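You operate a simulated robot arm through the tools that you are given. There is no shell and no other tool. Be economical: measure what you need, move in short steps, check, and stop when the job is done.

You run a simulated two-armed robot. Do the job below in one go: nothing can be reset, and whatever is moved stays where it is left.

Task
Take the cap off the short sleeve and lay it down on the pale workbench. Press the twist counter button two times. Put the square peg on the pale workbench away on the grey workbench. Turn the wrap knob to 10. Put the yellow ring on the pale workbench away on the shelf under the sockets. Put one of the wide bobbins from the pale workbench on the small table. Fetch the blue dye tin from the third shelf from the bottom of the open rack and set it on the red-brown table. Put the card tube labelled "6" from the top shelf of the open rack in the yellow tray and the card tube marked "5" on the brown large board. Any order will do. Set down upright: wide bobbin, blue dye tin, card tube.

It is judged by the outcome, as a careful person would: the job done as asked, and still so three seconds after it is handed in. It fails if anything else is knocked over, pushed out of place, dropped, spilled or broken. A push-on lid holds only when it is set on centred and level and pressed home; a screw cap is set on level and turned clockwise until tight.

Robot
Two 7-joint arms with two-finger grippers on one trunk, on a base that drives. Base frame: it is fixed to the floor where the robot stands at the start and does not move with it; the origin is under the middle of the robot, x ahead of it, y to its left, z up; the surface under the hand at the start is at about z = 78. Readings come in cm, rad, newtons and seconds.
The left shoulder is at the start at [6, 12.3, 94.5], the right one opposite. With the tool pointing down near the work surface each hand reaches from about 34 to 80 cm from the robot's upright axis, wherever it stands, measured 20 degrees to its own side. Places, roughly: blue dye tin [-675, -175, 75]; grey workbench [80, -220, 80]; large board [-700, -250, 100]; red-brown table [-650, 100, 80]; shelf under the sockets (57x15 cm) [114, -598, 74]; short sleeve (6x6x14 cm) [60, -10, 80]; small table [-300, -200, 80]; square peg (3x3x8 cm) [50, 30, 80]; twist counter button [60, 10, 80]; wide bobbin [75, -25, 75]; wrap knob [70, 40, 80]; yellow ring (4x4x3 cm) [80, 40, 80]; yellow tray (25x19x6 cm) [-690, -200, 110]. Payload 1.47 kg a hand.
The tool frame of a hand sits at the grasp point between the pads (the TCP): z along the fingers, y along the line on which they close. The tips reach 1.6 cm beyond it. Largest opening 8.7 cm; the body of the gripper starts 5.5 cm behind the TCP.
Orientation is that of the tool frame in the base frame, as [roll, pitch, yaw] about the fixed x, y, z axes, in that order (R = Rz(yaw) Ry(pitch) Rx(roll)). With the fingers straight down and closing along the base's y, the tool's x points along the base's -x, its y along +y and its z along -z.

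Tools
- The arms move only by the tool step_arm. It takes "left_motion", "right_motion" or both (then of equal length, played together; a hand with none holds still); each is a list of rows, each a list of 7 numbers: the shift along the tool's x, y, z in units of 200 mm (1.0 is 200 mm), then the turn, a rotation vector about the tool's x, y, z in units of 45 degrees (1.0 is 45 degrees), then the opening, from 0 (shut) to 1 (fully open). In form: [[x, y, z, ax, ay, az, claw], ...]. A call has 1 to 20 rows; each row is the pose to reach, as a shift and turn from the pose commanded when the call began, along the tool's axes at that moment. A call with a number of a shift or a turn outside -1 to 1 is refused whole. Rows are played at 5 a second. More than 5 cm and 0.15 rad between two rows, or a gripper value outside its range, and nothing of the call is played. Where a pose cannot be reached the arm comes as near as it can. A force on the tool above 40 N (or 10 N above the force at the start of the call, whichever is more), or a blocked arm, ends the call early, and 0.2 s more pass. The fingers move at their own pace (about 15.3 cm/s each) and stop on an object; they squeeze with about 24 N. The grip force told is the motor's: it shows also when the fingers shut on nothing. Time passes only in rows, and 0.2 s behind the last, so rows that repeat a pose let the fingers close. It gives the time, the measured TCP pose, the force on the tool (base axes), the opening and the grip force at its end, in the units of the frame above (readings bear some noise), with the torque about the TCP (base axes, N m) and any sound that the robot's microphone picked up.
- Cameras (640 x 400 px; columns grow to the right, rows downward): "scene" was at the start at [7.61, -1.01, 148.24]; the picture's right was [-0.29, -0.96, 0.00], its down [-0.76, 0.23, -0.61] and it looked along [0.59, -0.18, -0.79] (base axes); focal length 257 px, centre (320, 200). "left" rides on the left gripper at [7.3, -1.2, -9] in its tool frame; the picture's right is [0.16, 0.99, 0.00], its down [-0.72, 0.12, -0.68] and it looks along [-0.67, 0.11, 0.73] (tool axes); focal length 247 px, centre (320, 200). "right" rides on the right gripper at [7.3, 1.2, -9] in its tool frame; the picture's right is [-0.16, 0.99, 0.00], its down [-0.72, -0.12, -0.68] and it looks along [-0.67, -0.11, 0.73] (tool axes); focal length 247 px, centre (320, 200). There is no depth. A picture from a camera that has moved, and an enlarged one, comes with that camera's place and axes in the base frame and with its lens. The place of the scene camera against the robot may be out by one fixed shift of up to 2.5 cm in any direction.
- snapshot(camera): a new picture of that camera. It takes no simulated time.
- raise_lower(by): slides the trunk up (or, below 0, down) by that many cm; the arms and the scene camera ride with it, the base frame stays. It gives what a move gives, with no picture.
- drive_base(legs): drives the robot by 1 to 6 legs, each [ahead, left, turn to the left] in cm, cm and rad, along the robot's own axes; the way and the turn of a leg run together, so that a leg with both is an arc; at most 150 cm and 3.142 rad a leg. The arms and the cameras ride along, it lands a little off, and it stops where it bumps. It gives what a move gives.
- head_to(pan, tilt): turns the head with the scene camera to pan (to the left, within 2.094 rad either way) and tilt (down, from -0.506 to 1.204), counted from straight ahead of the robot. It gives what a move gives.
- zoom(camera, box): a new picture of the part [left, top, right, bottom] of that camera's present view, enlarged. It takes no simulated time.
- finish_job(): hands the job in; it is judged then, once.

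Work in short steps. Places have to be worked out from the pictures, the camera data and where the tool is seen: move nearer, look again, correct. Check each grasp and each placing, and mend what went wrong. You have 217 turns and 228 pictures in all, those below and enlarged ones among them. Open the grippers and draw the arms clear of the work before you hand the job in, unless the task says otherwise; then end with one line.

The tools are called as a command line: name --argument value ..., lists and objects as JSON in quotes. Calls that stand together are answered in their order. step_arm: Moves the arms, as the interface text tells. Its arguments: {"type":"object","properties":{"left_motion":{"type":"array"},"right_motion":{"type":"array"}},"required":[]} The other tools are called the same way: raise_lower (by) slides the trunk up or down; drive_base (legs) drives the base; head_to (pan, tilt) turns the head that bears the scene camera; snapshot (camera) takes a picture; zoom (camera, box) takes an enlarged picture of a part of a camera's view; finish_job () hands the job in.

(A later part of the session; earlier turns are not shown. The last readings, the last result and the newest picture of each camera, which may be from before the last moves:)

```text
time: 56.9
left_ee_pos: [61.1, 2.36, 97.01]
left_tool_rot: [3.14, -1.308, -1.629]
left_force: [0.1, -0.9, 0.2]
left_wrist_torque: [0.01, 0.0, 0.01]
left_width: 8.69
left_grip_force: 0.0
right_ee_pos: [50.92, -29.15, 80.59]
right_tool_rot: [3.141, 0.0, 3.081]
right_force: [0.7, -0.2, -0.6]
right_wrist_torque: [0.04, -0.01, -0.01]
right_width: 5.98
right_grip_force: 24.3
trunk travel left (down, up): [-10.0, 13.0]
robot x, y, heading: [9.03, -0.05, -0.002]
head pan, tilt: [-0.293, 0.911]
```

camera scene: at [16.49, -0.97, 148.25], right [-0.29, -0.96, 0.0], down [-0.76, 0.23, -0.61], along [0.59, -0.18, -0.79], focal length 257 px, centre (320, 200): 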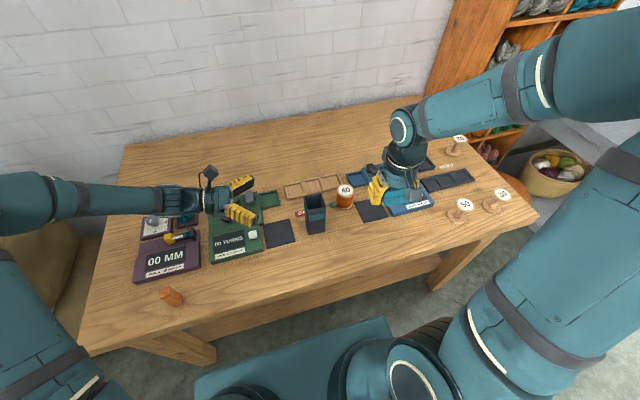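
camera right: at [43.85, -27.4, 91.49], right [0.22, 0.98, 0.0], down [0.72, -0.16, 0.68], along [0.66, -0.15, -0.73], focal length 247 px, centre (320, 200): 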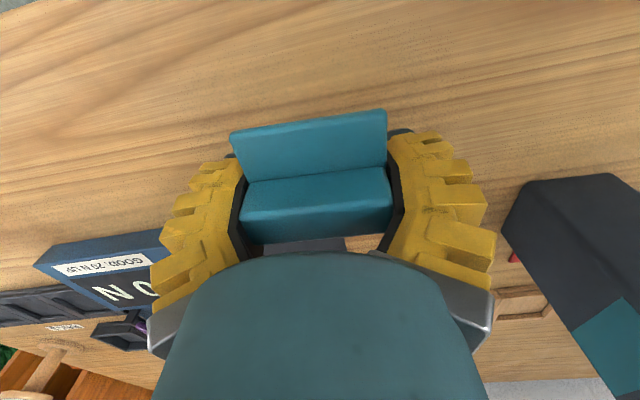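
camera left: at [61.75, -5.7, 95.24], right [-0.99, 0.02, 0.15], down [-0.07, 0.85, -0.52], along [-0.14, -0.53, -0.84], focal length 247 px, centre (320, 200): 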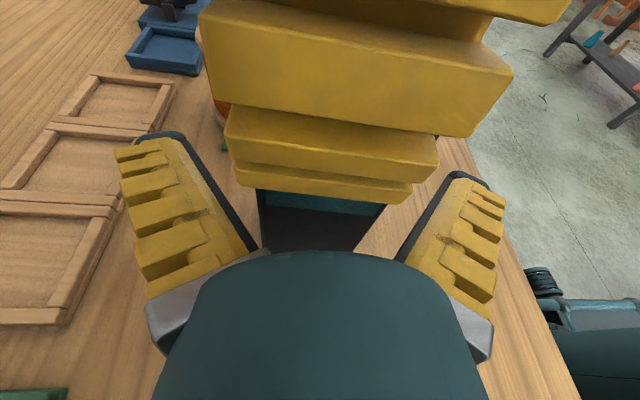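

step_arm --right_motion '[[0, 0, 0.01, 0, 0, 0, 0.3], [0, 0, 0.02, 0, 0, 0, 0.3], [0, 0, 0.028, 0, 0, 0, 0.3], [0, 0, 0.028, 0, 0, 0, 0.3]]'

snapshot --camera "left"

zoom --camera "scene" --box '[340, 190, 420, 250]'

```text
time: 57.9
left_ee_pos: [61.04, 2.33, 97.14]
left_tool_rot: [3.14, -1.308, -1.628]
left_force: [0.1, 0.4, -0.2]
left_wrist_torque: [0.02, -0.01, -0.03]
left_width: 8.73
left_grip_force: 0.0
right_ee_pos: [51.03, -29.1, 79.95]
right_tool_rot: [3.141, -0.001, 3.081]
right_force: [-0.3, 0.1, 0.0]
right_wrist_torque: [0.0, 0.0, 0.02]
right_width: 5.98
right_grip_force: 24.2
trunk travel left (down, up): [-10.0, 13.0]
robot x, y, heading: [9.02, -0.04, -0.001]
head pan, tilt: [-0.293, 0.911]
```

```text
164 pictures are left
camera left: at [62.63, 8.95, 106.52], right [-0.99, 0.02, 0.15], down [-0.07, 0.85, -0.52], along [-0.14, -0.53, -0.84], focal length 247 px, centre (320, 200)
```

left: 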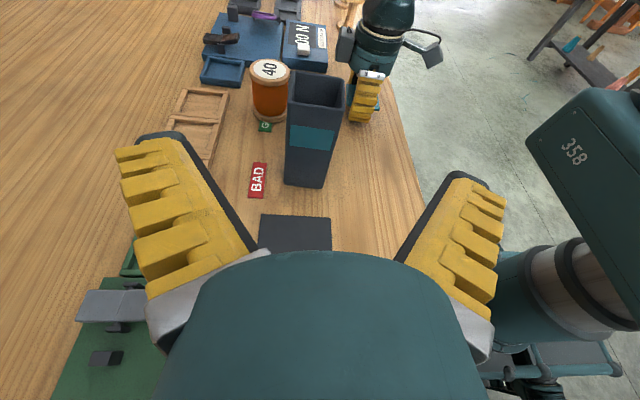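

```text
6.67 times, centred on (380, 220) of scene
camera zoom: at [16.54, -1.0, 148.24], right [-0.29, -0.96, 0.0], down [-0.76, 0.23, -0.61], along [0.59, -0.18, -0.79], focal length 1711 px, centre (-80, 67)
```

zoom: 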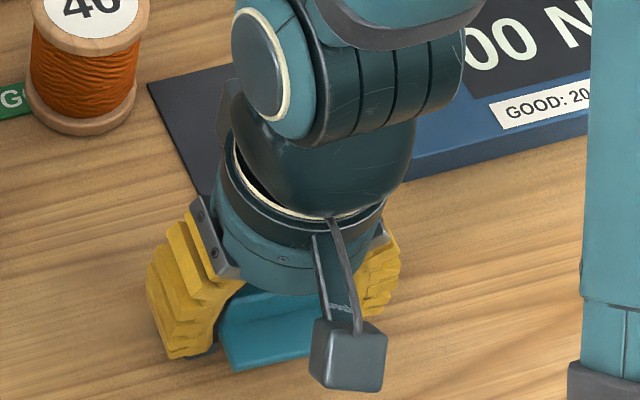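

Nearly there; a little more with force watch.

step_arm --right_motion '[[0, 0, 0.006, 0, 0, 0, 0.3], [0, 0, 0.012, 0, 0, 0, 0.3], [0, 0, 0.018, 0, 0, 0, 0.3], [0, 0, 0.018, 0, 0, 0, 0.3]]'

```text
time: 58.9
left_ee_pos: [61.03, 2.28, 97.1]
left_tool_rot: [3.139, -1.307, -1.628]
left_force: [1.0, -0.5, 0.2]
left_wrist_torque: [0.01, -0.03, 0.0]
left_width: 8.69
left_grip_force: 0.0
right_ee_pos: [51.0, -29.07, 79.67]
right_tool_rot: [3.141, 0.002, 3.082]
right_force: [-0.7, -0.1, -0.2]
right_wrist_torque: [0.0, 0.0, 0.02]
right_width: 5.98
right_grip_force: 23.9
trunk travel left (down, up): [-10.0, 13.0]
robot x, y, heading: [8.96, -0.09, 0.001]
head pan, tilt: [-0.293, 0.911]
```

step_arm --right_motion '[[0, 0, 0.006, 0, 0, 0, 0.3], [0, 0, 0.012, 0, 0, 0, 0.3], [0, 0, 0.018, 0, 0, 0, 0.3], [0, 0, 0.024, 0, 0, 0, 0.3], [0, 0, 0.024, 0, 0, 0, 0.3]]'

```text
time: 60.1
left_ee_pos: [61.03, 2.41, 97.18]
left_tool_rot: [-3.137, -1.309, -1.63]
left_force: [-0.3, 0.4, -0.7]
left_wrist_torque: [0.03, 0.0, 0.01]
left_width: 8.71
left_grip_force: 0.1
right_ee_pos: [50.98, -29.13, 79.21]
right_tool_rot: [-3.141, 0.001, 3.082]
right_force: [-2.5, 0.0, 20.3]
right_wrist_torque: [0.11, 0.03, -0.1]
right_width: 5.96
right_grip_force: 24.1
trunk travel left (down, up): [-10.0, 13.0]
robot x, y, heading: [8.98, -0.04, 0.0]
head pan, tilt: [-0.293, 0.911]
```

Contact reached at z ≈ 79.3 (20 N). I ease up 1 mm, open, and rise.

step_arm --right_motion '[[0, 0, -0.006, 0, 0, 0, 0.3], [0, 0, -0.006, 0, 0, 0, 0.8], [0, 0, -0.006, 0, 0, 0, 1], [0, 0, -0.006, 0, 0, 0, 1], [0, 0, -0.2, 0, 0, 0, 1], [0, 0, -0.4, 0, 0, 0, 1], [0, 0, -0.6, 0, 0, 0, 1], [0, 0, -0.8, 0, 0, 0, 1]]'

snapshot --camera "right"

zoom --camera "left" --box '[230, 20, 430, 200]'

```text
time: 61.9
left_ee_pos: [61.04, 2.24, 97.06]
left_tool_rot: [-3.138, -1.307, -1.63]
left_force: [0.6, -0.2, 0.4]
left_wrist_torque: [0.0, 0.01, -0.01]
left_width: 8.69
left_grip_force: 0.0
right_ee_pos: [50.83, -29.17, 95.02]
right_tool_rot: [-3.141, 0.001, 3.082]
right_force: [-0.3, 0.0, -0.2]
right_wrist_torque: [0.01, -0.04, 0.01]
right_width: 8.68
right_grip_force: 0.0
trunk travel left (down, up): [-10.0, 13.0]
robot x, y, heading: [8.79, 0.02, -0.002]
head pan, tilt: [-0.293, 0.911]
```

```text
162 pictures are left
camera right: at [43.71, -27.44, 104.26], right [0.22, 0.98, 0.0], down [0.72, -0.16, 0.68], along [0.66, -0.15, -0.73], focal length 247 px, centre (320, 200)
```

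right: 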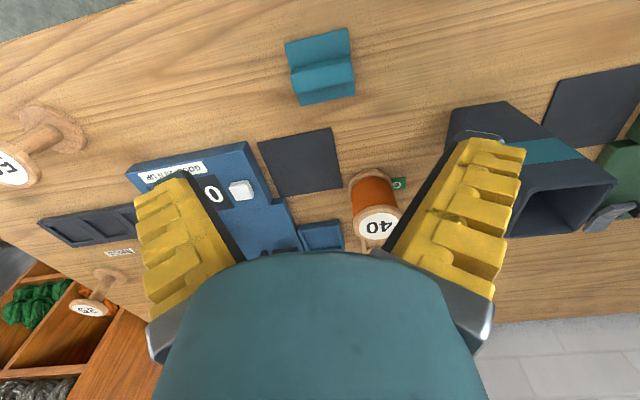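

```text
2.22 times, centred on (330, 110) of left
camera zoom: at [62.57, 8.95, 106.56], right [-0.99, 0.02, 0.15], down [-0.07, 0.85, -0.52], along [-0.14, -0.53, -0.84], focal length 549 px, centre (298, 400)
```

zoom: 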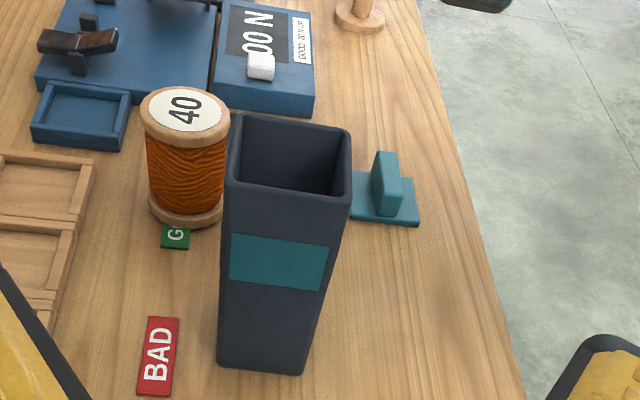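

The cap lies flat on the bench and the sleeve still stands. I now return the left hand to its straight-down orientation while raising both hands.

step_arm --left_motion '[[0.2, 0, -0.05, -0.089, -0.094, 0.116, 1], [0.386, 0, -0.1, -0.177, -0.189, 0.231, 1], [0.386, 0, -0.1, -0.266, -0.283, 0.347, 1], [0.386, 0, -0.1, -0.354, -0.377, 0.462, 1], [0.386, 0, -0.1, -0.443, -0.471, 0.578, 1], [0.386, 0, -0.1, -0.531, -0.566, 0.693, 1], [0.386, 0, -0.1, -0.62, -0.66, 0.809, 1]]' --right_motion '[[0, 0, -0.2, 0, 0, -0.076, 1], [0, 0, -0.4, 0, 0, -0.076, 1], [0, 0, -0.6, 0, 0, -0.076, 1], [0, 0, -0.75, 0, 0, -0.076, 1], [0, 0, -0.75, 0, 0, -0.076, 1], [0, 0, -0.75, 0, 0, -0.076, 1], [0, 0, -0.75, 0, 0, -0.076, 1]]'

step_arm --left_motion '[[0, 0, 0, -0.089, -0.094, 0.116, 1], [0, 0, 0, -0.177, -0.189, 0.231, 1], [0, 0, 0, -0.266, -0.283, 0.347, 1], [0, 0, 0, -0.354, -0.377, 0.462, 1], [0, 0, 0, -0.443, -0.471, 0.578, 1], [0, 0, 0, -0.531, -0.566, 0.693, 1], [0, 0, 0, -0.62, -0.66, 0.809, 1]]'

head_to --pan 0.9 --tilt 0.8

snapshot --camera "scene"

```text
time: 63.5
left_ee_pos: [61.01, 2.04, 105.06]
left_tool_rot: [-2.81, -0.624, -2.585]
left_force: [0.6, -0.4, 0.0]
left_wrist_torque: [0.0, -0.01, -0.02]
left_width: 8.69
left_grip_force: 0.1
right_ee_pos: [50.89, -29.17, 110.11]
right_tool_rot: [-3.14, 0.001, 3.141]
right_force: [-0.6, 0.6, 0.5]
right_wrist_torque: [0.02, 0.02, 0.0]
right_width: 8.67
right_grip_force: 0.1
trunk travel left (down, up): [-10.0, 13.0]
robot x, y, heading: [9.19, 0.03, -0.006]
head pan, tilt: [-0.293, 0.911]
```

```text
time: 65.1
left_ee_pos: [61.0, 2.23, 105.01]
left_tool_rot: [3.141, 0.001, -3.141]
left_force: [-0.4, 0.7, 0.6]
left_wrist_torque: [0.01, 0.01, -0.01]
left_width: 8.7
left_grip_force: 0.0
right_ee_pos: [50.81, -29.07, 110.17]
right_tool_rot: [3.141, -0.001, 3.141]
right_force: [-0.7, -0.1, -0.1]
right_wrist_torque: [-0.02, 0.01, -0.02]
right_width: 8.67
right_grip_force: 0.1
trunk travel left (down, up): [-10.0, 13.0]
robot x, y, heading: [8.82, -0.27, 0.001]
head pan, tilt: [-0.293, 0.911]
```

```text
time: 66.5
left_ee_pos: [61.03, 2.17, 104.95]
left_tool_rot: [-3.138, -0.001, -3.139]
left_force: [0.4, -0.2, -0.2]
left_wrist_torque: [0.01, -0.05, 0.01]
left_width: 8.72
left_grip_force: 0.0
right_ee_pos: [50.83, -29.13, 110.17]
right_tool_rot: [3.14, 0.0, -3.141]
right_force: [-0.2, -0.2, 0.2]
right_wrist_torque: [0.0, -0.01, -0.02]
right_width: 8.7
right_grip_force: 0.0
trunk travel left (down, up): [-10.0, 13.0]
robot x, y, heading: [8.81, 0.09, -0.0]
head pan, tilt: [0.901, 0.799]
```

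```text
160 pictures are left
camera scene: at [14.38, 7.48, 149.11], right [0.78, -0.62, 0.0], down [-0.45, -0.56, -0.7], along [0.43, 0.55, -0.72], focal length 257 px, centre (320, 200)
```

scene: 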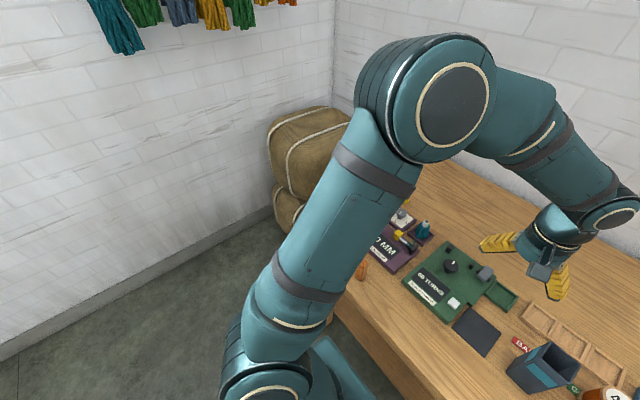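

The floor at the left is clear (wall at y ≈ 130). I drive 28 cm to the left so both ring and peg come into good reach.

drive_base --legs '[[0, 28, 0]]'

snapshot --camera "left"

snapshot --camera "right"

```text
time: 69.6
left_ee_pos: [60.85, 30.45, 105.0]
left_tool_rot: [3.142, 0.0, -3.133]
left_force: [0.2, -0.9, 1.1]
left_wrist_torque: [0.0, 0.03, 0.02]
left_width: 8.7
left_grip_force: 0.1
right_ee_pos: [51.02, -0.84, 110.2]
right_tool_rot: [-3.14, 0.0, -3.138]
right_force: [-0.4, 0.2, 0.8]
right_wrist_torque: [-0.03, -0.01, -0.01]
right_width: 8.72
right_grip_force: 0.1
trunk travel left (down, up): [-10.0, 13.0]
robot x, y, heading: [8.89, 28.07, 0.006]
head pan, tilt: [0.901, 0.799]
```

```text
159 pictures are left
camera left: at [53.66, 29.21, 113.98], right [-0.16, 0.99, 0.0], down [0.72, 0.12, 0.68], along [0.67, 0.11, -0.73], focal length 247 px, centre (320, 200)
```

left: 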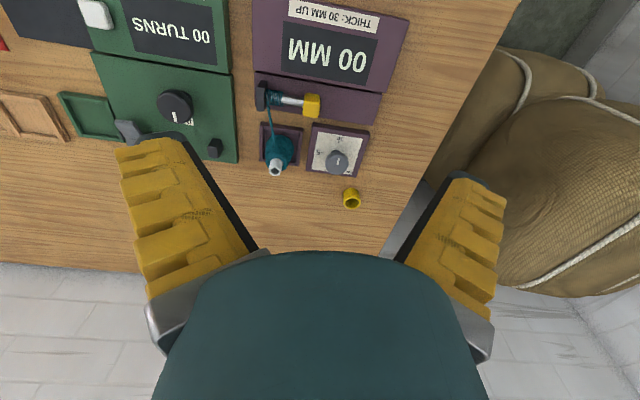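

```text
158 pictures are left
camera right: at [43.71, 0.45, 119.25], right [0.15, 0.99, 0.0], down [0.72, -0.11, 0.68], along [0.67, -0.1, -0.73], focal length 247 px, centre (320, 200)
```

right: 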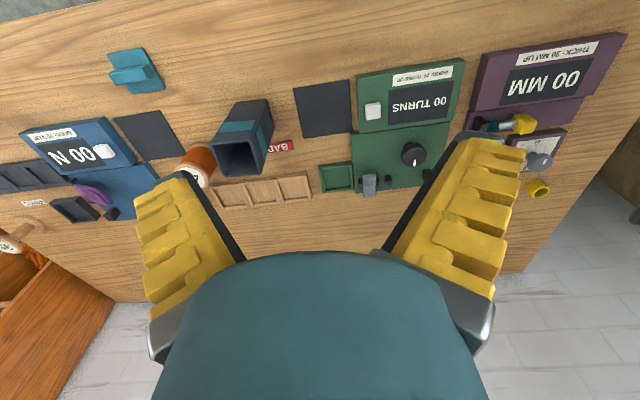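

The ring is at about (83, 40). I move the left hand above it.

step_arm --left_motion '[[-0.2, 0.1, 0, 0, 0, 0, 0.7], [-0.4, 0.2, 0, 0, 0, 0, 0.7], [-0.6, 0.3, 0, 0, 0, 0, 0.7], [-0.8, 0.4, 0.1, 0, 0, 0, 0.7], [-1, 0.47, 0.2, 0, 0, 0, 0.7], [-1, 0.47, 0.4, 0, 0, 0, 0.7], [-1, 0.47, 0.5, 0, 0, 0, 0.7]]'

snapshot --camera "left"

```text
time: 71.2
left_ee_pos: [80.83, 39.92, 94.86]
left_tool_rot: [-3.142, -0.001, -3.135]
left_force: [0.7, -0.5, 0.1]
left_wrist_torque: [0.01, 0.02, -0.02]
left_width: 6.55
left_grip_force: 2.7
right_ee_pos: [51.02, -0.82, 110.24]
right_tool_rot: [3.141, 0.0, -3.137]
right_force: [-0.4, -0.2, -0.5]
right_wrist_torque: [-0.01, 0.01, 0.0]
right_width: 8.71
right_grip_force: 0.0
trunk travel left (down, up): [-10.0, 13.0]
robot x, y, heading: [9.02, 28.03, 0.002]
head pan, tilt: [0.901, 0.799]
```

```text
157 pictures are left
camera left: at [73.55, 38.7, 103.91], right [-0.16, 0.99, 0.0], down [0.72, 0.12, 0.68], along [0.67, 0.11, -0.73], focal length 247 px, centre (320, 200)
```

left: 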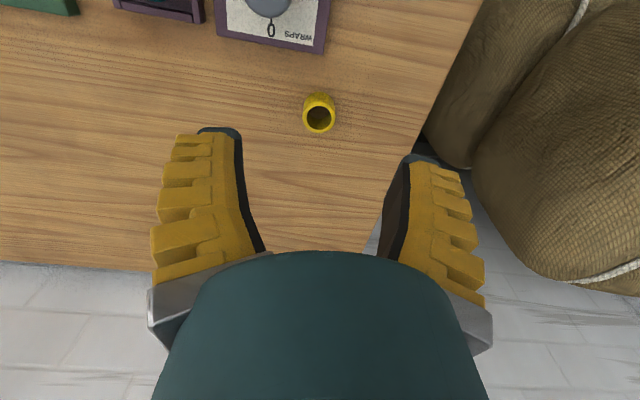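

The ring is centred at (83.8, 40.3), 3.3 cm wide. I descend over it.

step_arm --left_motion '[[-0.15, 0.02, 0, 0, 0, 0, 0.65], [-0.15, 0.02, 0.22, 0, 0, 0, 0.65], [-0.15, 0.02, 0.44, 0, 0, 0, 0.65], [-0.15, 0.02, 0.6, 0, 0, 0, 0.65], [-0.15, 0.02, 0.73, 0, 0, 0, 0.65], [-0.15, 0.02, 0.73, 0, 0, 0, 0.65]]'

snapshot --camera "left"

```text
time: 72.6
left_ee_pos: [83.78, 40.42, 80.41]
left_tool_rot: [-3.141, -0.001, -3.135]
left_force: [-0.5, 0.0, -0.3]
left_wrist_torque: [0.0, 0.05, 0.05]
left_width: 6.14
left_grip_force: 3.4
right_ee_pos: [50.86, -0.61, 110.17]
right_tool_rot: [-3.141, -0.001, -3.138]
right_force: [-0.1, 0.2, 0.8]
right_wrist_torque: [-0.01, 0.01, -0.03]
right_width: 8.7
right_grip_force: 0.0
trunk travel left (down, up): [-10.0, 13.0]
robot x, y, heading: [8.83, 28.1, 0.002]
head pan, tilt: [0.901, 0.799]
```

```text
156 pictures are left
camera left: at [76.52, 39.2, 89.38], right [-0.17, 0.99, 0.0], down [0.72, 0.12, 0.68], along [0.67, 0.11, -0.73], focal length 247 px, centre (320, 200)
```

left: 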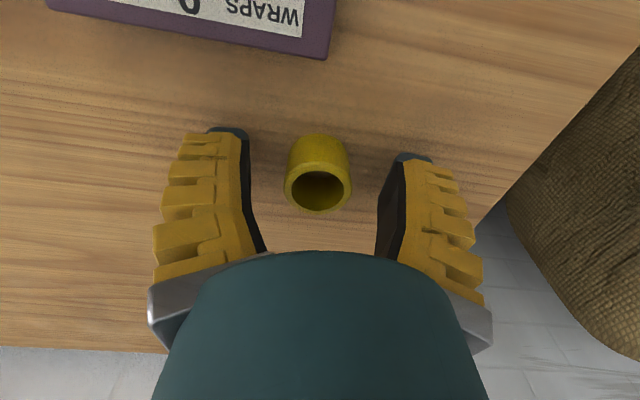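

The ring is well between the fingers. I close and lift.

step_arm --left_motion '[[0, 0, 0, 0, 0, 0, 0.4], [0, 0, 0, 0, 0, 0, 0.2], [0, 0, 0, 0, 0, 0, 0.2], [0, 0, -0.2, 0, 0, 0, 0.2], [0, 0, -0.42, 0, 0, 0, 0.2], [0, 0, -0.64, 0, 0, 0, 0.2], [0, 0, -0.86, 0, 0, 0, 0.2], [0, 0, -0.86, 0, 0, 0, 0.2]]'

snapshot --camera "left"

```text
time: 74.4
left_ee_pos: [83.99, 40.27, 97.64]
left_tool_rot: [3.141, -0.002, -3.135]
left_force: [-0.3, 0.0, -0.1]
left_wrist_torque: [0.01, -0.04, -0.01]
left_width: 2.53
left_grip_force: 23.7
right_ee_pos: [50.89, -0.87, 110.22]
right_tool_rot: [3.142, -0.001, -3.138]
right_force: [0.4, -0.3, -1.1]
right_wrist_torque: [-0.01, 0.02, 0.01]
right_width: 8.73
right_grip_force: 0.1
trunk travel left (down, up): [-10.0, 13.0]
robot x, y, heading: [8.71, 27.87, 0.001]
head pan, tilt: [0.901, 0.799]
```

```text
155 pictures are left
camera left: at [76.65, 39.06, 106.62], right [-0.17, 0.99, 0.0], down [0.72, 0.12, 0.68], along [0.67, 0.11, -0.73], focal length 247 px, centre (320, 200)
```

left: 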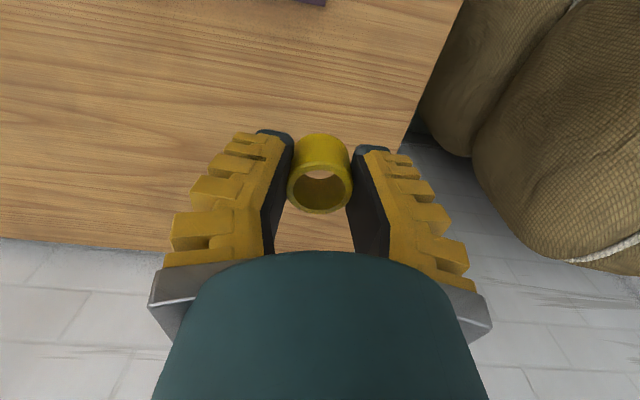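

Ring held. I retract the left hand to the side near the robot, then bring the right hand over to look at the peg.

step_arm --left_motion '[[0.05, 0, -0.2, 0, 0, 0, 0.2], [0.2, 0, -0.4, 0, 0, 0, 0.2], [0.4, 0, -0.5, 0, 0, 0, 0.2], [0.6, 0, -0.5, 0, 0, 0, 0.2], [0.8, 0, -0.5, 0, 0, 0, 0.2], [1, 0, -0.5, 0, 0, 0, 0.2]]'

step_arm --left_motion '[[0.2, 0.15, 0, 0, 0, 0, 0.2], [0.4, 0.3, 0, 0, 0, 0, 0.2], [0.6, 0.45, 0, 0, 0, 0, 0.2], [0.75, 0.6, 0, 0, 0, 0, 0.2], [0.75, 0.75, 0, 0, 0, 0, 0.2], [0.75, 0.75, 0, 0, 0, 0, 0.2]]' --right_motion '[[0.03, 0.2, 0, 0, 0, 0, 1], [0.1, 0.4, 0, 0, 0, 0, 1], [0.2, 0.6, 0.1, 0, 0, 0, 1], [0.3, 0.8, 0.2, 0, 0, 0, 1], [0.35, 1, 0.3, 0, 0, 0, 1], [0.35, 1, 0.3, 0, 0, 0, 1]]'

snapshot --camera "right"

```text
time: 75.8
left_ee_pos: [63.8, 40.26, 107.58]
left_tool_rot: [-3.141, 0.0, -3.134]
left_force: [0.2, -0.8, -0.7]
left_wrist_torque: [0.0, 0.0, 0.0]
left_width: 2.18
left_grip_force: 23.8
right_ee_pos: [50.73, -0.81, 110.18]
right_tool_rot: [-3.141, 0.0, -3.139]
right_force: [-0.3, 0.3, -0.1]
right_wrist_torque: [0.02, -0.01, -0.03]
right_width: 8.73
right_grip_force: 0.0
trunk travel left (down, up): [-10.0, 13.0]
robot x, y, heading: [9.15, 28.14, 0.004]
head pan, tilt: [0.901, 0.799]
```

```text
time: 77.2
left_ee_pos: [48.79, 55.0, 107.65]
left_tool_rot: [3.141, 0.0, -3.135]
left_force: [-0.7, -0.8, 0.0]
left_wrist_torque: [-0.04, -0.01, -0.01]
left_width: 2.11
left_grip_force: 24.0
right_ee_pos: [43.74, 19.11, 104.09]
right_tool_rot: [3.141, 0.0, -3.139]
right_force: [0.8, -0.8, 0.4]
right_wrist_torque: [-0.01, 0.01, -0.01]
right_width: 8.7
right_grip_force: 0.1
trunk travel left (down, up): [-10.0, 13.0]
robot x, y, heading: [8.58, 28.43, 0.002]
head pan, tilt: [0.901, 0.799]
```

```text
154 pictures are left
camera right: at [36.58, 20.31, 113.18], right [0.15, 0.99, 0.0], down [0.72, -0.11, 0.68], along [0.67, -0.1, -0.73], focal length 247 px, centre (320, 200)
```

right: 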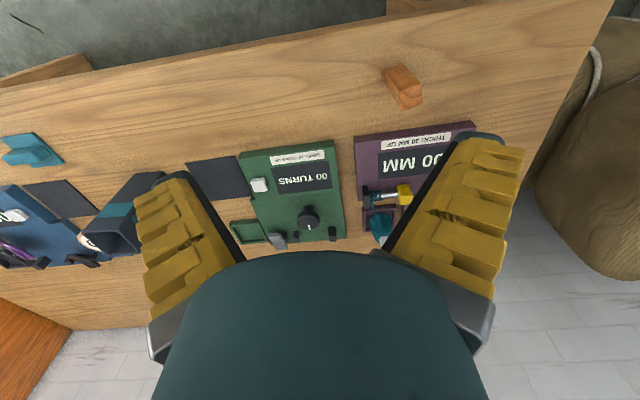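

The left width fell from 2.53 to 2.11 cm; I check that the ring is not slipping, and zoom on the peg.

zoom --camera "left" --box '[200, 100, 440, 260]'

zoom --camera "right" --box '[350, 40, 450, 120]'

```text
2.50 times, centred on (320, 180) of left
camera zoom: at [41.48, 53.81, 116.65], right [-0.16, 0.99, 0.0], down [0.72, 0.12, 0.68], along [0.67, 0.11, -0.73], focal length 617 px, centre (320, 250)
```

zoom: 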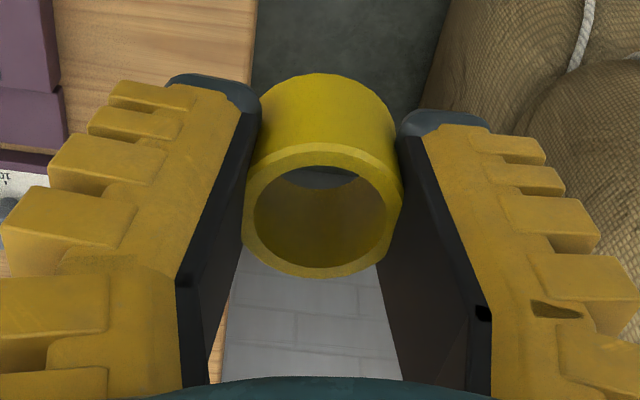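

```text
5.00 times, centred on (400, 80) of right
camera zoom: at [36.58, 20.31, 113.18], right [0.15, 0.99, 0.0], down [0.72, -0.11, 0.68], along [0.67, -0.1, -0.73], focal length 1235 px, centre (-80, 800)
```

zoom: 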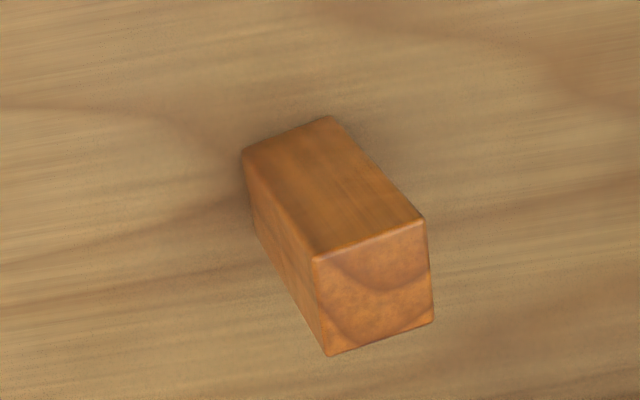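

The ring is gripped off-centre and is creeping toward the camera side. I put it back on a free spot of the bench at about (54, 40.5) right away to regrip it centred.

step_arm --left_motion '[[-0.06, -0.2, 0, 0, 0, 0, 0.2], [-0.13, -0.4, 0, 0, 0, 0, 0.2], [-0.2, -0.6, 0, 0, 0, 0, 0.2], [-0.26, -0.72, 0.1, 0, 0, 0, 0.2], [-0.26, -0.72, 0.3, 0, 0, 0, 0.2], [-0.26, -0.72, 0.5, 0, 0, 0, 0.2], [-0.26, -0.72, 0.7, 0, 0, 0, 0.2], [-0.26, -0.72, 0.9, 0, 0, 0, 0.2]]'

snapshot --camera "left"

```text
time: 79.0
left_ee_pos: [54.02, 40.69, 89.34]
left_tool_rot: [-3.14, 0.0, -3.134]
left_force: [-0.5, -0.4, 0.3]
left_wrist_torque: [0.0, -0.01, 0.0]
left_width: 2.1
left_grip_force: 24.1
right_ee_pos: [43.92, 19.02, 104.08]
right_tool_rot: [3.142, 0.0, -3.137]
right_force: [-1.1, 0.0, 0.2]
right_wrist_torque: [-0.02, 0.01, -0.02]
right_width: 8.7
right_grip_force: 0.0
trunk travel left (down, up): [-10.0, 13.0]
robot x, y, heading: [8.68, 28.34, 0.0]
head pan, tilt: [0.901, 0.799]
```

```text
151 pictures are left
camera left: at [46.83, 39.48, 98.4], right [-0.17, 0.99, 0.0], down [0.72, 0.12, 0.68], along [0.67, 0.11, -0.73], focal length 247 px, centre (320, 200)
```

left: 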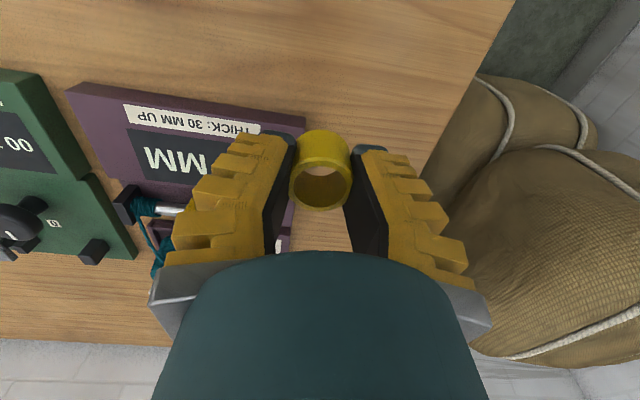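

The purple box's corner is close, so I shift 5.5 cm toward me before lowering onto bare bench.

step_arm --left_motion '[[0.14, 0, 0, 0, 0, 0, 0.2], [0.275, 0.02, 0, 0, 0, 0, 0.2], [0.275, 0.02, 0.15, 0, 0, 0, 0.2], [0.275, 0.02, 0.3, 0, 0, 0, 0.2], [0.275, 0.02, 0.4, 0, 0, 0, 0.2], [0.275, 0.02, 0.45, 0, 0, 0, 0.2], [0.275, 0.02, 0.46, 0, 0, 0, 0.2]]'

snapshot --camera "left"

```text
time: 80.6
left_ee_pos: [48.49, 41.08, 80.44]
left_tool_rot: [-3.141, 0.0, -3.134]
left_force: [-0.3, 0.3, 3.5]
left_wrist_torque: [0.0, 0.03, 0.03]
left_width: 2.05
left_grip_force: 24.3
right_ee_pos: [43.88, 19.15, 104.06]
right_tool_rot: [3.14, -0.001, -3.139]
right_force: [-0.5, 0.1, -0.1]
right_wrist_torque: [0.02, 0.02, -0.02]
right_width: 8.7
right_grip_force: 0.1
trunk travel left (down, up): [-10.0, 13.0]
robot x, y, heading: [8.86, 28.26, 0.007]
head pan, tilt: [0.901, 0.799]
```

```text
150 pictures are left
camera left: at [41.32, 39.86, 89.42], right [-0.16, 0.99, 0.0], down [0.72, 0.12, 0.68], along [0.67, 0.11, -0.73], focal length 247 px, centre (320, 200)
```

left: 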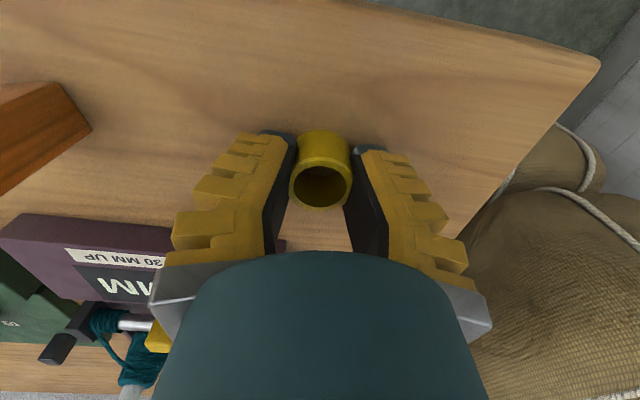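

Touching down (3.5 N). I open and look at the ring's position between the fingers.

step_arm --left_motion '[[0, 0, 0, 0, 0, 0, 0.4], [0, 0, 0, 0, 0, 0, 0.6], [0, 0, 0, 0, 0, 0, 0.65], [0, 0, 0, 0, 0, 0, 0.65]]'

zoom --camera "left" --box '[200, 90, 440, 250]'

snapshot --camera "right"

```text
time: 81.6
left_ee_pos: [48.6, 41.09, 80.33]
left_tool_rot: [3.141, 0.0, -3.134]
left_force: [0.5, 0.2, 0.5]
left_wrist_torque: [-0.01, 0.01, -0.01]
left_width: 6.11
left_grip_force: 3.9
right_ee_pos: [43.87, 18.98, 104.08]
right_tool_rot: [-3.141, 0.001, -3.138]
right_force: [-0.8, 1.0, -0.5]
right_wrist_torque: [0.0, 0.01, -0.02]
right_width: 8.7
right_grip_force: 0.1
trunk travel left (down, up): [-10.0, 13.0]
robot x, y, heading: [8.8, 27.79, 0.002]
head pan, tilt: [0.901, 0.799]
```

```text
2.50 times, centred on (320, 170) of left
camera zoom: at [41.32, 39.86, 89.41], right [-0.16, 0.99, 0.0], down [0.72, 0.12, 0.68], along [0.67, 0.11, -0.73], focal length 617 px, centre (320, 275)
```

zoom: 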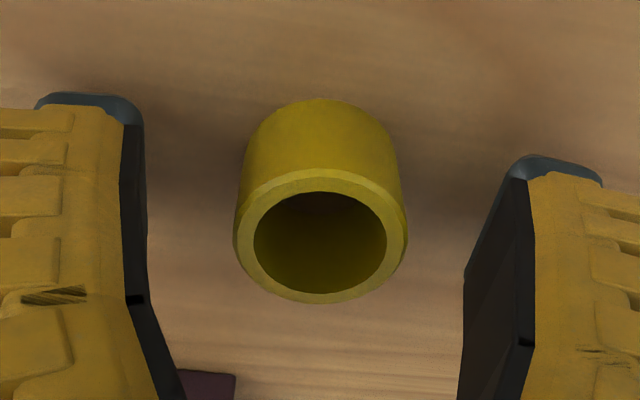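

```text
148 pictures are left
camera right: at [36.66, 20.37, 113.19], right [0.15, 0.99, 0.0], down [0.72, -0.11, 0.68], along [0.67, -0.1, -0.73], focal length 247 px, centre (320, 200)
```

right: 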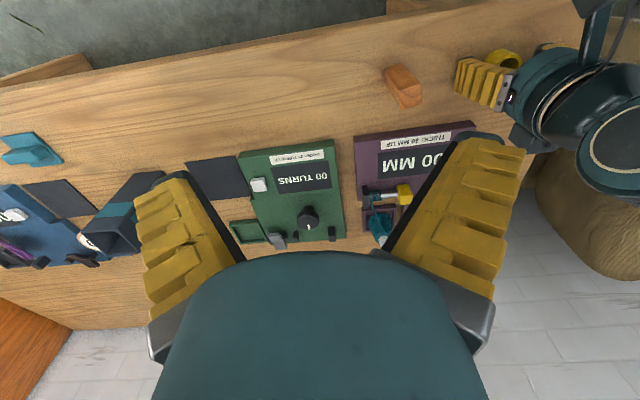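

The ring is in fact well centred; the shrinking width is just a soft squeeze creeping under full force. I regrip with a gentler command and check the hold.

step_arm --left_motion '[[0.01, 0, 0, 0, 0, 0, 0.45], [0.01, 0, 0, 0, 0, 0, 0.27], [0.01, 0, 0, 0, 0, 0, 0.27], [0.01, 0, 0, 0, 0, 0, 0.27], [0.01, 0, -0.1, 0, 0, 0, 0.27], [0.01, 0, -0.3, 0, 0, 0, 0.27], [0.01, 0, -0.5, 0, 0, 0, 0.27]]'

zoom --camera "left" --box '[200, 90, 440, 250]'

```text
time: 83.2
left_ee_pos: [48.29, 41.08, 90.46]
left_tool_rot: [3.141, 0.0, -3.136]
left_force: [0.0, -0.8, -0.7]
left_wrist_torque: [0.0, -0.01, 0.01]
left_width: 2.62
left_grip_force: 23.7
right_ee_pos: [43.82, 19.06, 104.21]
right_tool_rot: [3.141, 0.0, -3.137]
right_force: [0.7, 0.1, 0.3]
right_wrist_torque: [0.0, -0.01, 0.03]
right_width: 8.7
right_grip_force: 0.0
trunk travel left (down, up): [-10.0, 13.0]
robot x, y, heading: [9.06, 28.04, 0.006]
head pan, tilt: [0.901, 0.799]
```

```text
2.50 times, centred on (320, 170) of left
camera zoom: at [41.06, 39.93, 99.47], right [-0.16, 0.99, 0.0], down [0.72, 0.12, 0.68], along [0.67, 0.11, -0.73], focal length 617 px, centre (320, 275)
```

zoom: 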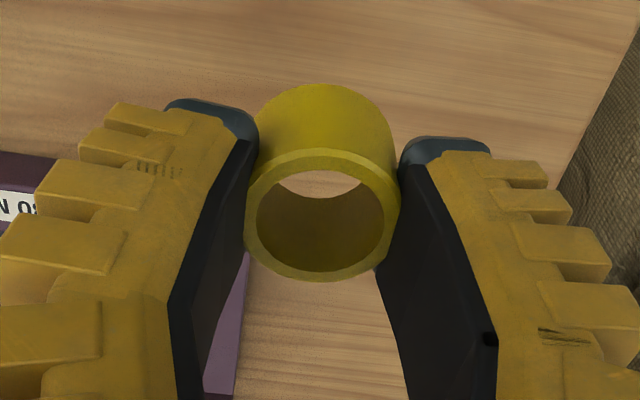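

The views show the peg actually stands upright: about 2.3 cm square, top at z ≈ 85.4, centred at (48.4, 28.8), yawed ~+11°. I withdraw the left hand and bring the right over the peg.

step_arm --left_motion '[[0, 0.1, -0.2, 0, 0, 0, 0.27], [0, 0.3, -0.4, 0, 0, 0, 0.27], [0, 0.5, -0.6, 0, 0, 0, 0.27], [0, 0.7, -0.75, 0, 0, 0, 0.27], [0, 0.75, -0.75, 0, 0, 0, 0.27]]'

step_arm --right_motion '[[-0.07, 0.16, 0, 0, 0, -0.13, 0.8], [-0.15, 0.32, 0, 0, 0, -0.255, 0.8], [-0.225, 0.49, 0.1, 0, 0, -0.255, 0.8], [-0.225, 0.49, 0.3, 0, 0, -0.255, 0.8], [-0.225, 0.49, 0.45, 0, 0, -0.255, 0.8], [-0.225, 0.49, 0.45, 0, 0, -0.255, 0.8]]'

snapshot --camera "right"

snapshot --camera "left"

```text
refused: row 2 steps farther than a row can; nothing moved
```

```text
time: 84.6
left_ee_pos: [48.37, 41.08, 90.38]
left_tool_rot: [-3.14, 0.0, -3.135]
left_force: [0.4, 0.1, 1.0]
left_wrist_torque: [0.02, 0.02, 0.01]
left_width: 2.98
left_grip_force: 4.8
right_ee_pos: [48.33, 28.88, 95.07]
right_tool_rot: [3.14, 0.001, -2.937]
right_force: [0.0, 0.5, 0.0]
right_wrist_torque: [0.02, -0.01, 0.01]
right_width: 7.34
right_grip_force: 2.1
trunk travel left (down, up): [-10.0, 13.0]
robot x, y, heading: [8.59, 28.24, 0.007]
head pan, tilt: [0.901, 0.799]
```

```text
146 pictures are left
camera right: at [41.03, 28.68, 104.21], right [-0.05, 1.0, 0.0], down [0.73, 0.03, 0.68], along [0.68, 0.03, -0.73], focal length 247 px, centre (320, 200)
```

right: 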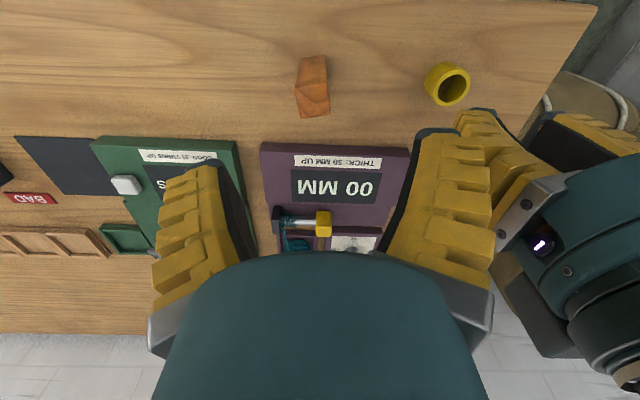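

```text
145 pictures are left
camera left: at [41.12, 39.88, 99.43], right [-0.16, 0.99, 0.0], down [0.72, 0.12, 0.68], along [0.67, 0.11, -0.73], focal length 247 px, centre (320, 200)
```

left: 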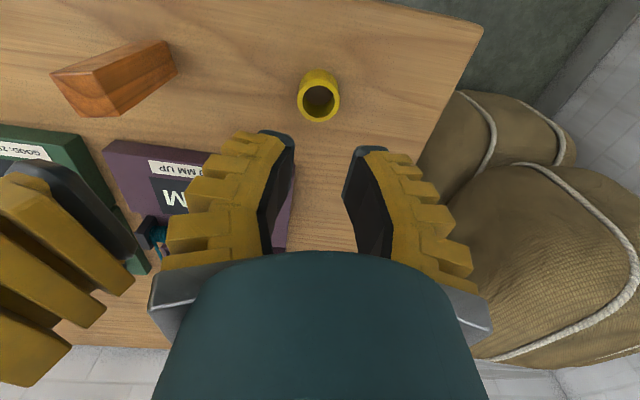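

The gentle hold let the ring go, but it landed upright at (48.1, 40.9). I take the peg first: it is directly below the right hand, so I descend and grip it.

step_arm --right_motion '[[0, -0.018, 0, 0, 0, 0, 0.6], [0, -0.018, 0.2, 0, 0, 0, 0.6], [0, -0.018, 0.4, 0, 0, 0, 0.6], [0, -0.018, 0.55, 0, 0, 0, 0.6], [0, -0.018, 0.64, 0, 0, 0, 0.6], [0, -0.018, 0.64, 0, 0, 0, 0.6]]'

snapshot --camera "right"

```text
time: 86.0
left_ee_pos: [48.4, 41.13, 90.48]
left_tool_rot: [3.14, 0.0, -3.134]
left_force: [-0.3, -0.5, 0.4]
left_wrist_torque: [-0.01, 0.04, -0.01]
left_width: 2.96
left_grip_force: 4.2
right_ee_pos: [48.4, 28.55, 82.41]
right_tool_rot: [3.141, 0.0, -2.937]
right_force: [0.1, 0.5, -0.4]
right_wrist_torque: [-0.02, -0.01, 0.06]
right_width: 5.74
right_grip_force: 3.5
trunk travel left (down, up): [-10.0, 13.0]
robot x, y, heading: [8.57, 27.91, 0.005]
head pan, tilt: [0.901, 0.799]
```

```text
144 pictures are left
camera right: at [41.05, 28.29, 91.49], right [-0.05, 1.0, 0.0], down [0.73, 0.03, 0.68], along [0.68, 0.03, -0.73], focal length 247 px, centre (320, 200)
```

right: 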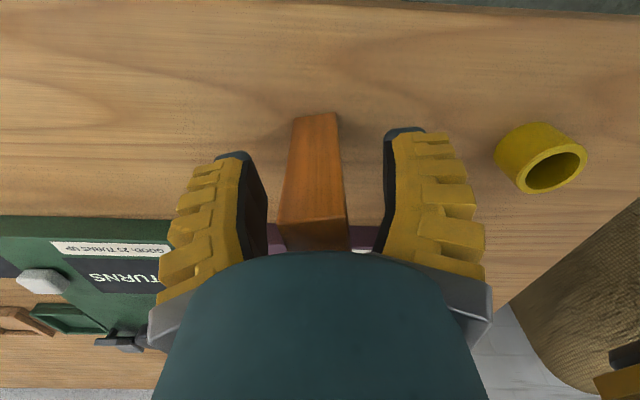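

step_arm --right_motion '[[0, 0, 0, 0, 0, 0, 0.3], [0, 0, 0, 0, 0, 0, 0.1], [0, 0, 0, 0, 0, 0, 0], [0, 0, 0, 0, 0, 0, 0], [0, 0, -0.2, 0, 0, 0, 0], [0, 0, -0.4, 0, 0, 0, 0], [0, -0.1, -0.6, 0, 0, 0, 0], [0.05, -0.3, -0.7, 0, 0, 0, 0], [0.1, -0.5, -0.8, 0, 0, 0, 0]]'

snapshot --camera "right"

snapshot --camera "left"

```text
time: 88.0
left_ee_pos: [48.29, 41.13, 90.36]
left_tool_rot: [3.141, 0.002, -3.136]
left_force: [0.4, -0.1, 0.1]
left_wrist_torque: [0.02, 0.01, -0.01]
left_width: 2.97
left_grip_force: 4.6
right_ee_pos: [48.39, 18.24, 98.44]
right_tool_rot: [-3.141, 0.0, -2.937]
right_force: [-0.2, -0.7, -0.4]
right_wrist_torque: [-0.04, 0.0, -0.01]
right_width: 1.49
right_grip_force: 24.4
trunk travel left (down, up): [-10.0, 13.0]
robot x, y, heading: [8.86, 28.29, 0.005]
head pan, tilt: [0.901, 0.799]
```

```text
143 pictures are left
camera right: at [41.11, 17.93, 107.51], right [-0.05, 1.0, 0.0], down [0.73, 0.03, 0.68], along [0.68, 0.03, -0.73], focal length 247 px, centre (320, 200)
```

right: 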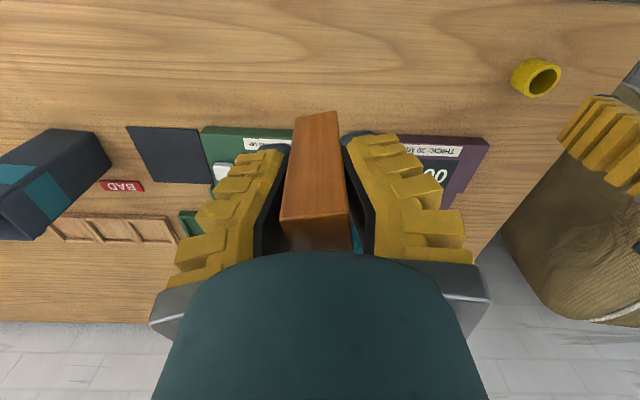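

```text
142 pictures are left
camera left: at [41.09, 39.82, 99.44], right [-0.16, 0.99, 0.0], down [0.72, 0.12, 0.68], along [0.67, 0.11, -0.73], focal length 247 px, centre (320, 200)
```

left: 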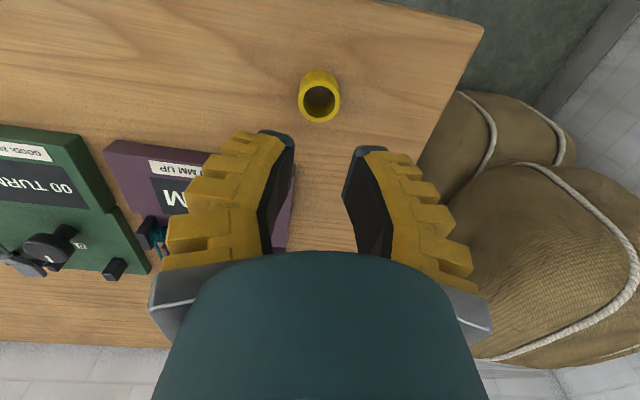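

Peg held. Now the left hand regrips the ring, fully closed this time.

step_arm --left_motion '[[0.01, -0.008, 0, 0, 0, 0, 0.65], [0.01, -0.008, 0, 0, 0, 0, 0.65], [0.01, -0.008, 0.2, 0, 0, 0, 0.65], [0.01, -0.008, 0.4, 0, 0, 0, 0.65], [0.01, -0.008, 0.51, 0, 0, 0, 0.65], [0.01, -0.008, 0.51, 0, 0, 0, 0.3], [0.01, -0.008, 0.51, 0, 0, 0, 0.1], [0.01, -0.008, 0.51, 0, 0, 0, 0], [0.01, -0.008, 0.51, 0, 0, 0, 0], [0.01, -0.008, 0.3, 0, 0, 0, 0], [0.01, -0.008, 0.1, 0, 0, 0, 0], [0.01, 0.1, -0.1, 0, 0, 0, 0], [0.01, 0.25, -0.25, 0, 0, 0, 0], [0.01, 0.4, -0.4, 0, 0, 0, 0]]'

zoom --camera "left" --box '[200, 90, 440, 250]'

```text
time: 91.0
left_ee_pos: [47.94, 49.18, 98.51]
left_tool_rot: [3.14, -0.003, -3.134]
left_force: [-0.2, 0.1, 0.2]
left_wrist_torque: [0.02, -0.05, 0.03]
left_width: 2.3
left_grip_force: 24.3
right_ee_pos: [48.45, 18.4, 98.45]
right_tool_rot: [-3.141, -0.002, -2.937]
right_force: [0.8, 0.0, -0.6]
right_wrist_torque: [0.03, 0.02, 0.02]
right_width: 1.48
right_grip_force: 23.8
trunk travel left (down, up): [-10.0, 13.0]
robot x, y, heading: [9.23, 28.17, 0.006]
head pan, tilt: [0.901, 0.799]
```

```text
2.50 times, centred on (320, 170) of left
camera zoom: at [40.7, 48.03, 107.44], right [-0.16, 0.99, 0.0], down [0.72, 0.12, 0.68], along [0.67, 0.11, -0.73], focal length 617 px, centre (320, 275)
```

zoom: 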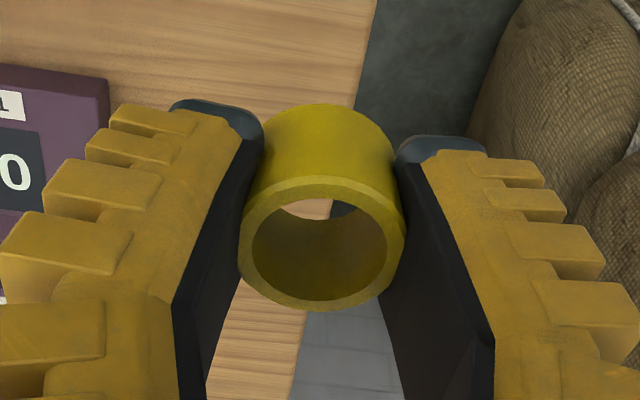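

Ring held. I back away from the bench and look to the right side of the room to plan the way.

drive_base --legs '[[-45, 0, 0]]'

head_to --pan -1.0 --tilt 0.35

snapshot --camera "scene"

head_to --pan -2.0 --tilt 0.35

snapshot --camera "scene"

```text
time: 93.7
left_ee_pos: [3.11, 48.91, 98.58]
left_tool_rot: [3.141, -0.002, -3.138]
left_force: [-0.3, -0.1, -0.1]
left_wrist_torque: [0.0, 0.01, -0.01]
left_width: 2.2
left_grip_force: 24.1
right_ee_pos: [3.36, 18.06, 98.54]
right_tool_rot: [3.141, 0.002, -2.941]
right_force: [0.0, 0.3, -1.0]
right_wrist_torque: [0.0, -0.01, 0.02]
right_width: 1.44
right_grip_force: 24.0
trunk travel left (down, up): [-10.0, 13.0]
robot x, y, heading: [-36.05, 28.35, -0.001]
head pan, tilt: [0.901, 0.799]
```

```text
time: 95.5
left_ee_pos: [3.23, 48.84, 98.38]
left_tool_rot: [-3.142, 0.001, -3.141]
left_force: [-0.6, 0.0, -0.5]
left_wrist_torque: [0.02, 0.01, 0.01]
left_width: 2.13
left_grip_force: 23.9
right_ee_pos: [3.49, 17.95, 98.49]
right_tool_rot: [-3.14, 0.001, -2.943]
right_force: [0.0, -0.2, -0.4]
right_wrist_torque: [0.01, 0.0, -0.01]
right_width: 1.46
right_grip_force: 23.8
trunk travel left (down, up): [-10.0, 13.0]
robot x, y, heading: [-36.16, 28.17, -0.006]
head pan, tilt: [-1.0, 0.351]
```

```text
140 pictures are left
camera scene: at [-30.62, 21.34, 153.08], right [-0.84, -0.54, 0.0], down [-0.19, 0.29, -0.94], along [0.51, -0.79, -0.34], focal length 257 px, centre (320, 200)
```

scene: 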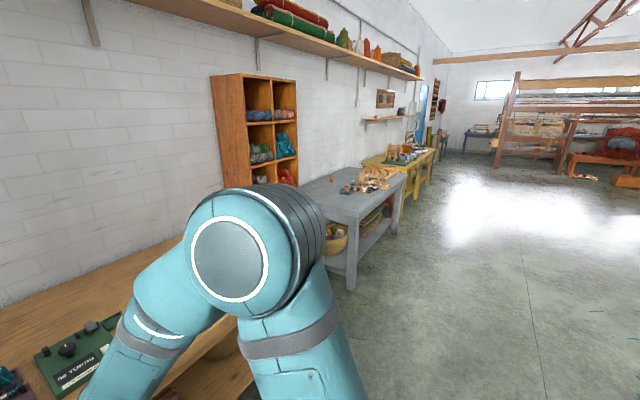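

```text
time: 96.8
left_ee_pos: [3.21, 48.8, 98.45]
left_tool_rot: [-3.141, -0.001, -3.139]
left_force: [-1.3, -0.5, 0.8]
left_wrist_torque: [0.0, 0.01, -0.01]
left_width: 2.12
left_grip_force: 23.9
right_ee_pos: [3.51, 18.11, 98.56]
right_tool_rot: [-3.141, 0.001, -2.943]
right_force: [0.4, -0.3, -0.4]
right_wrist_torque: [0.0, 0.0, -0.01]
right_width: 1.47
right_grip_force: 24.2
trunk travel left (down, up): [-10.0, 13.0]
robot x, y, heading: [-35.73, 28.15, 0.008]
head pan, tilt: [-2.0, 0.351]
```

```text
139 pictures are left
camera scene: at [-39.53, 20.71, 153.08], right [-0.91, 0.42, 0.0], down [0.14, 0.31, -0.94], along [-0.39, -0.85, -0.34], focal length 257 px, centre (320, 200)
```

scene: 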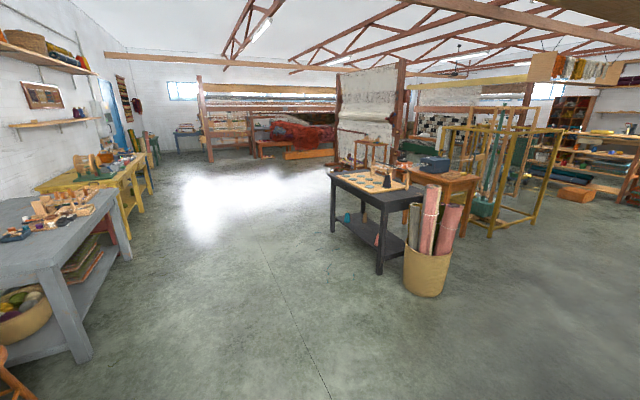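

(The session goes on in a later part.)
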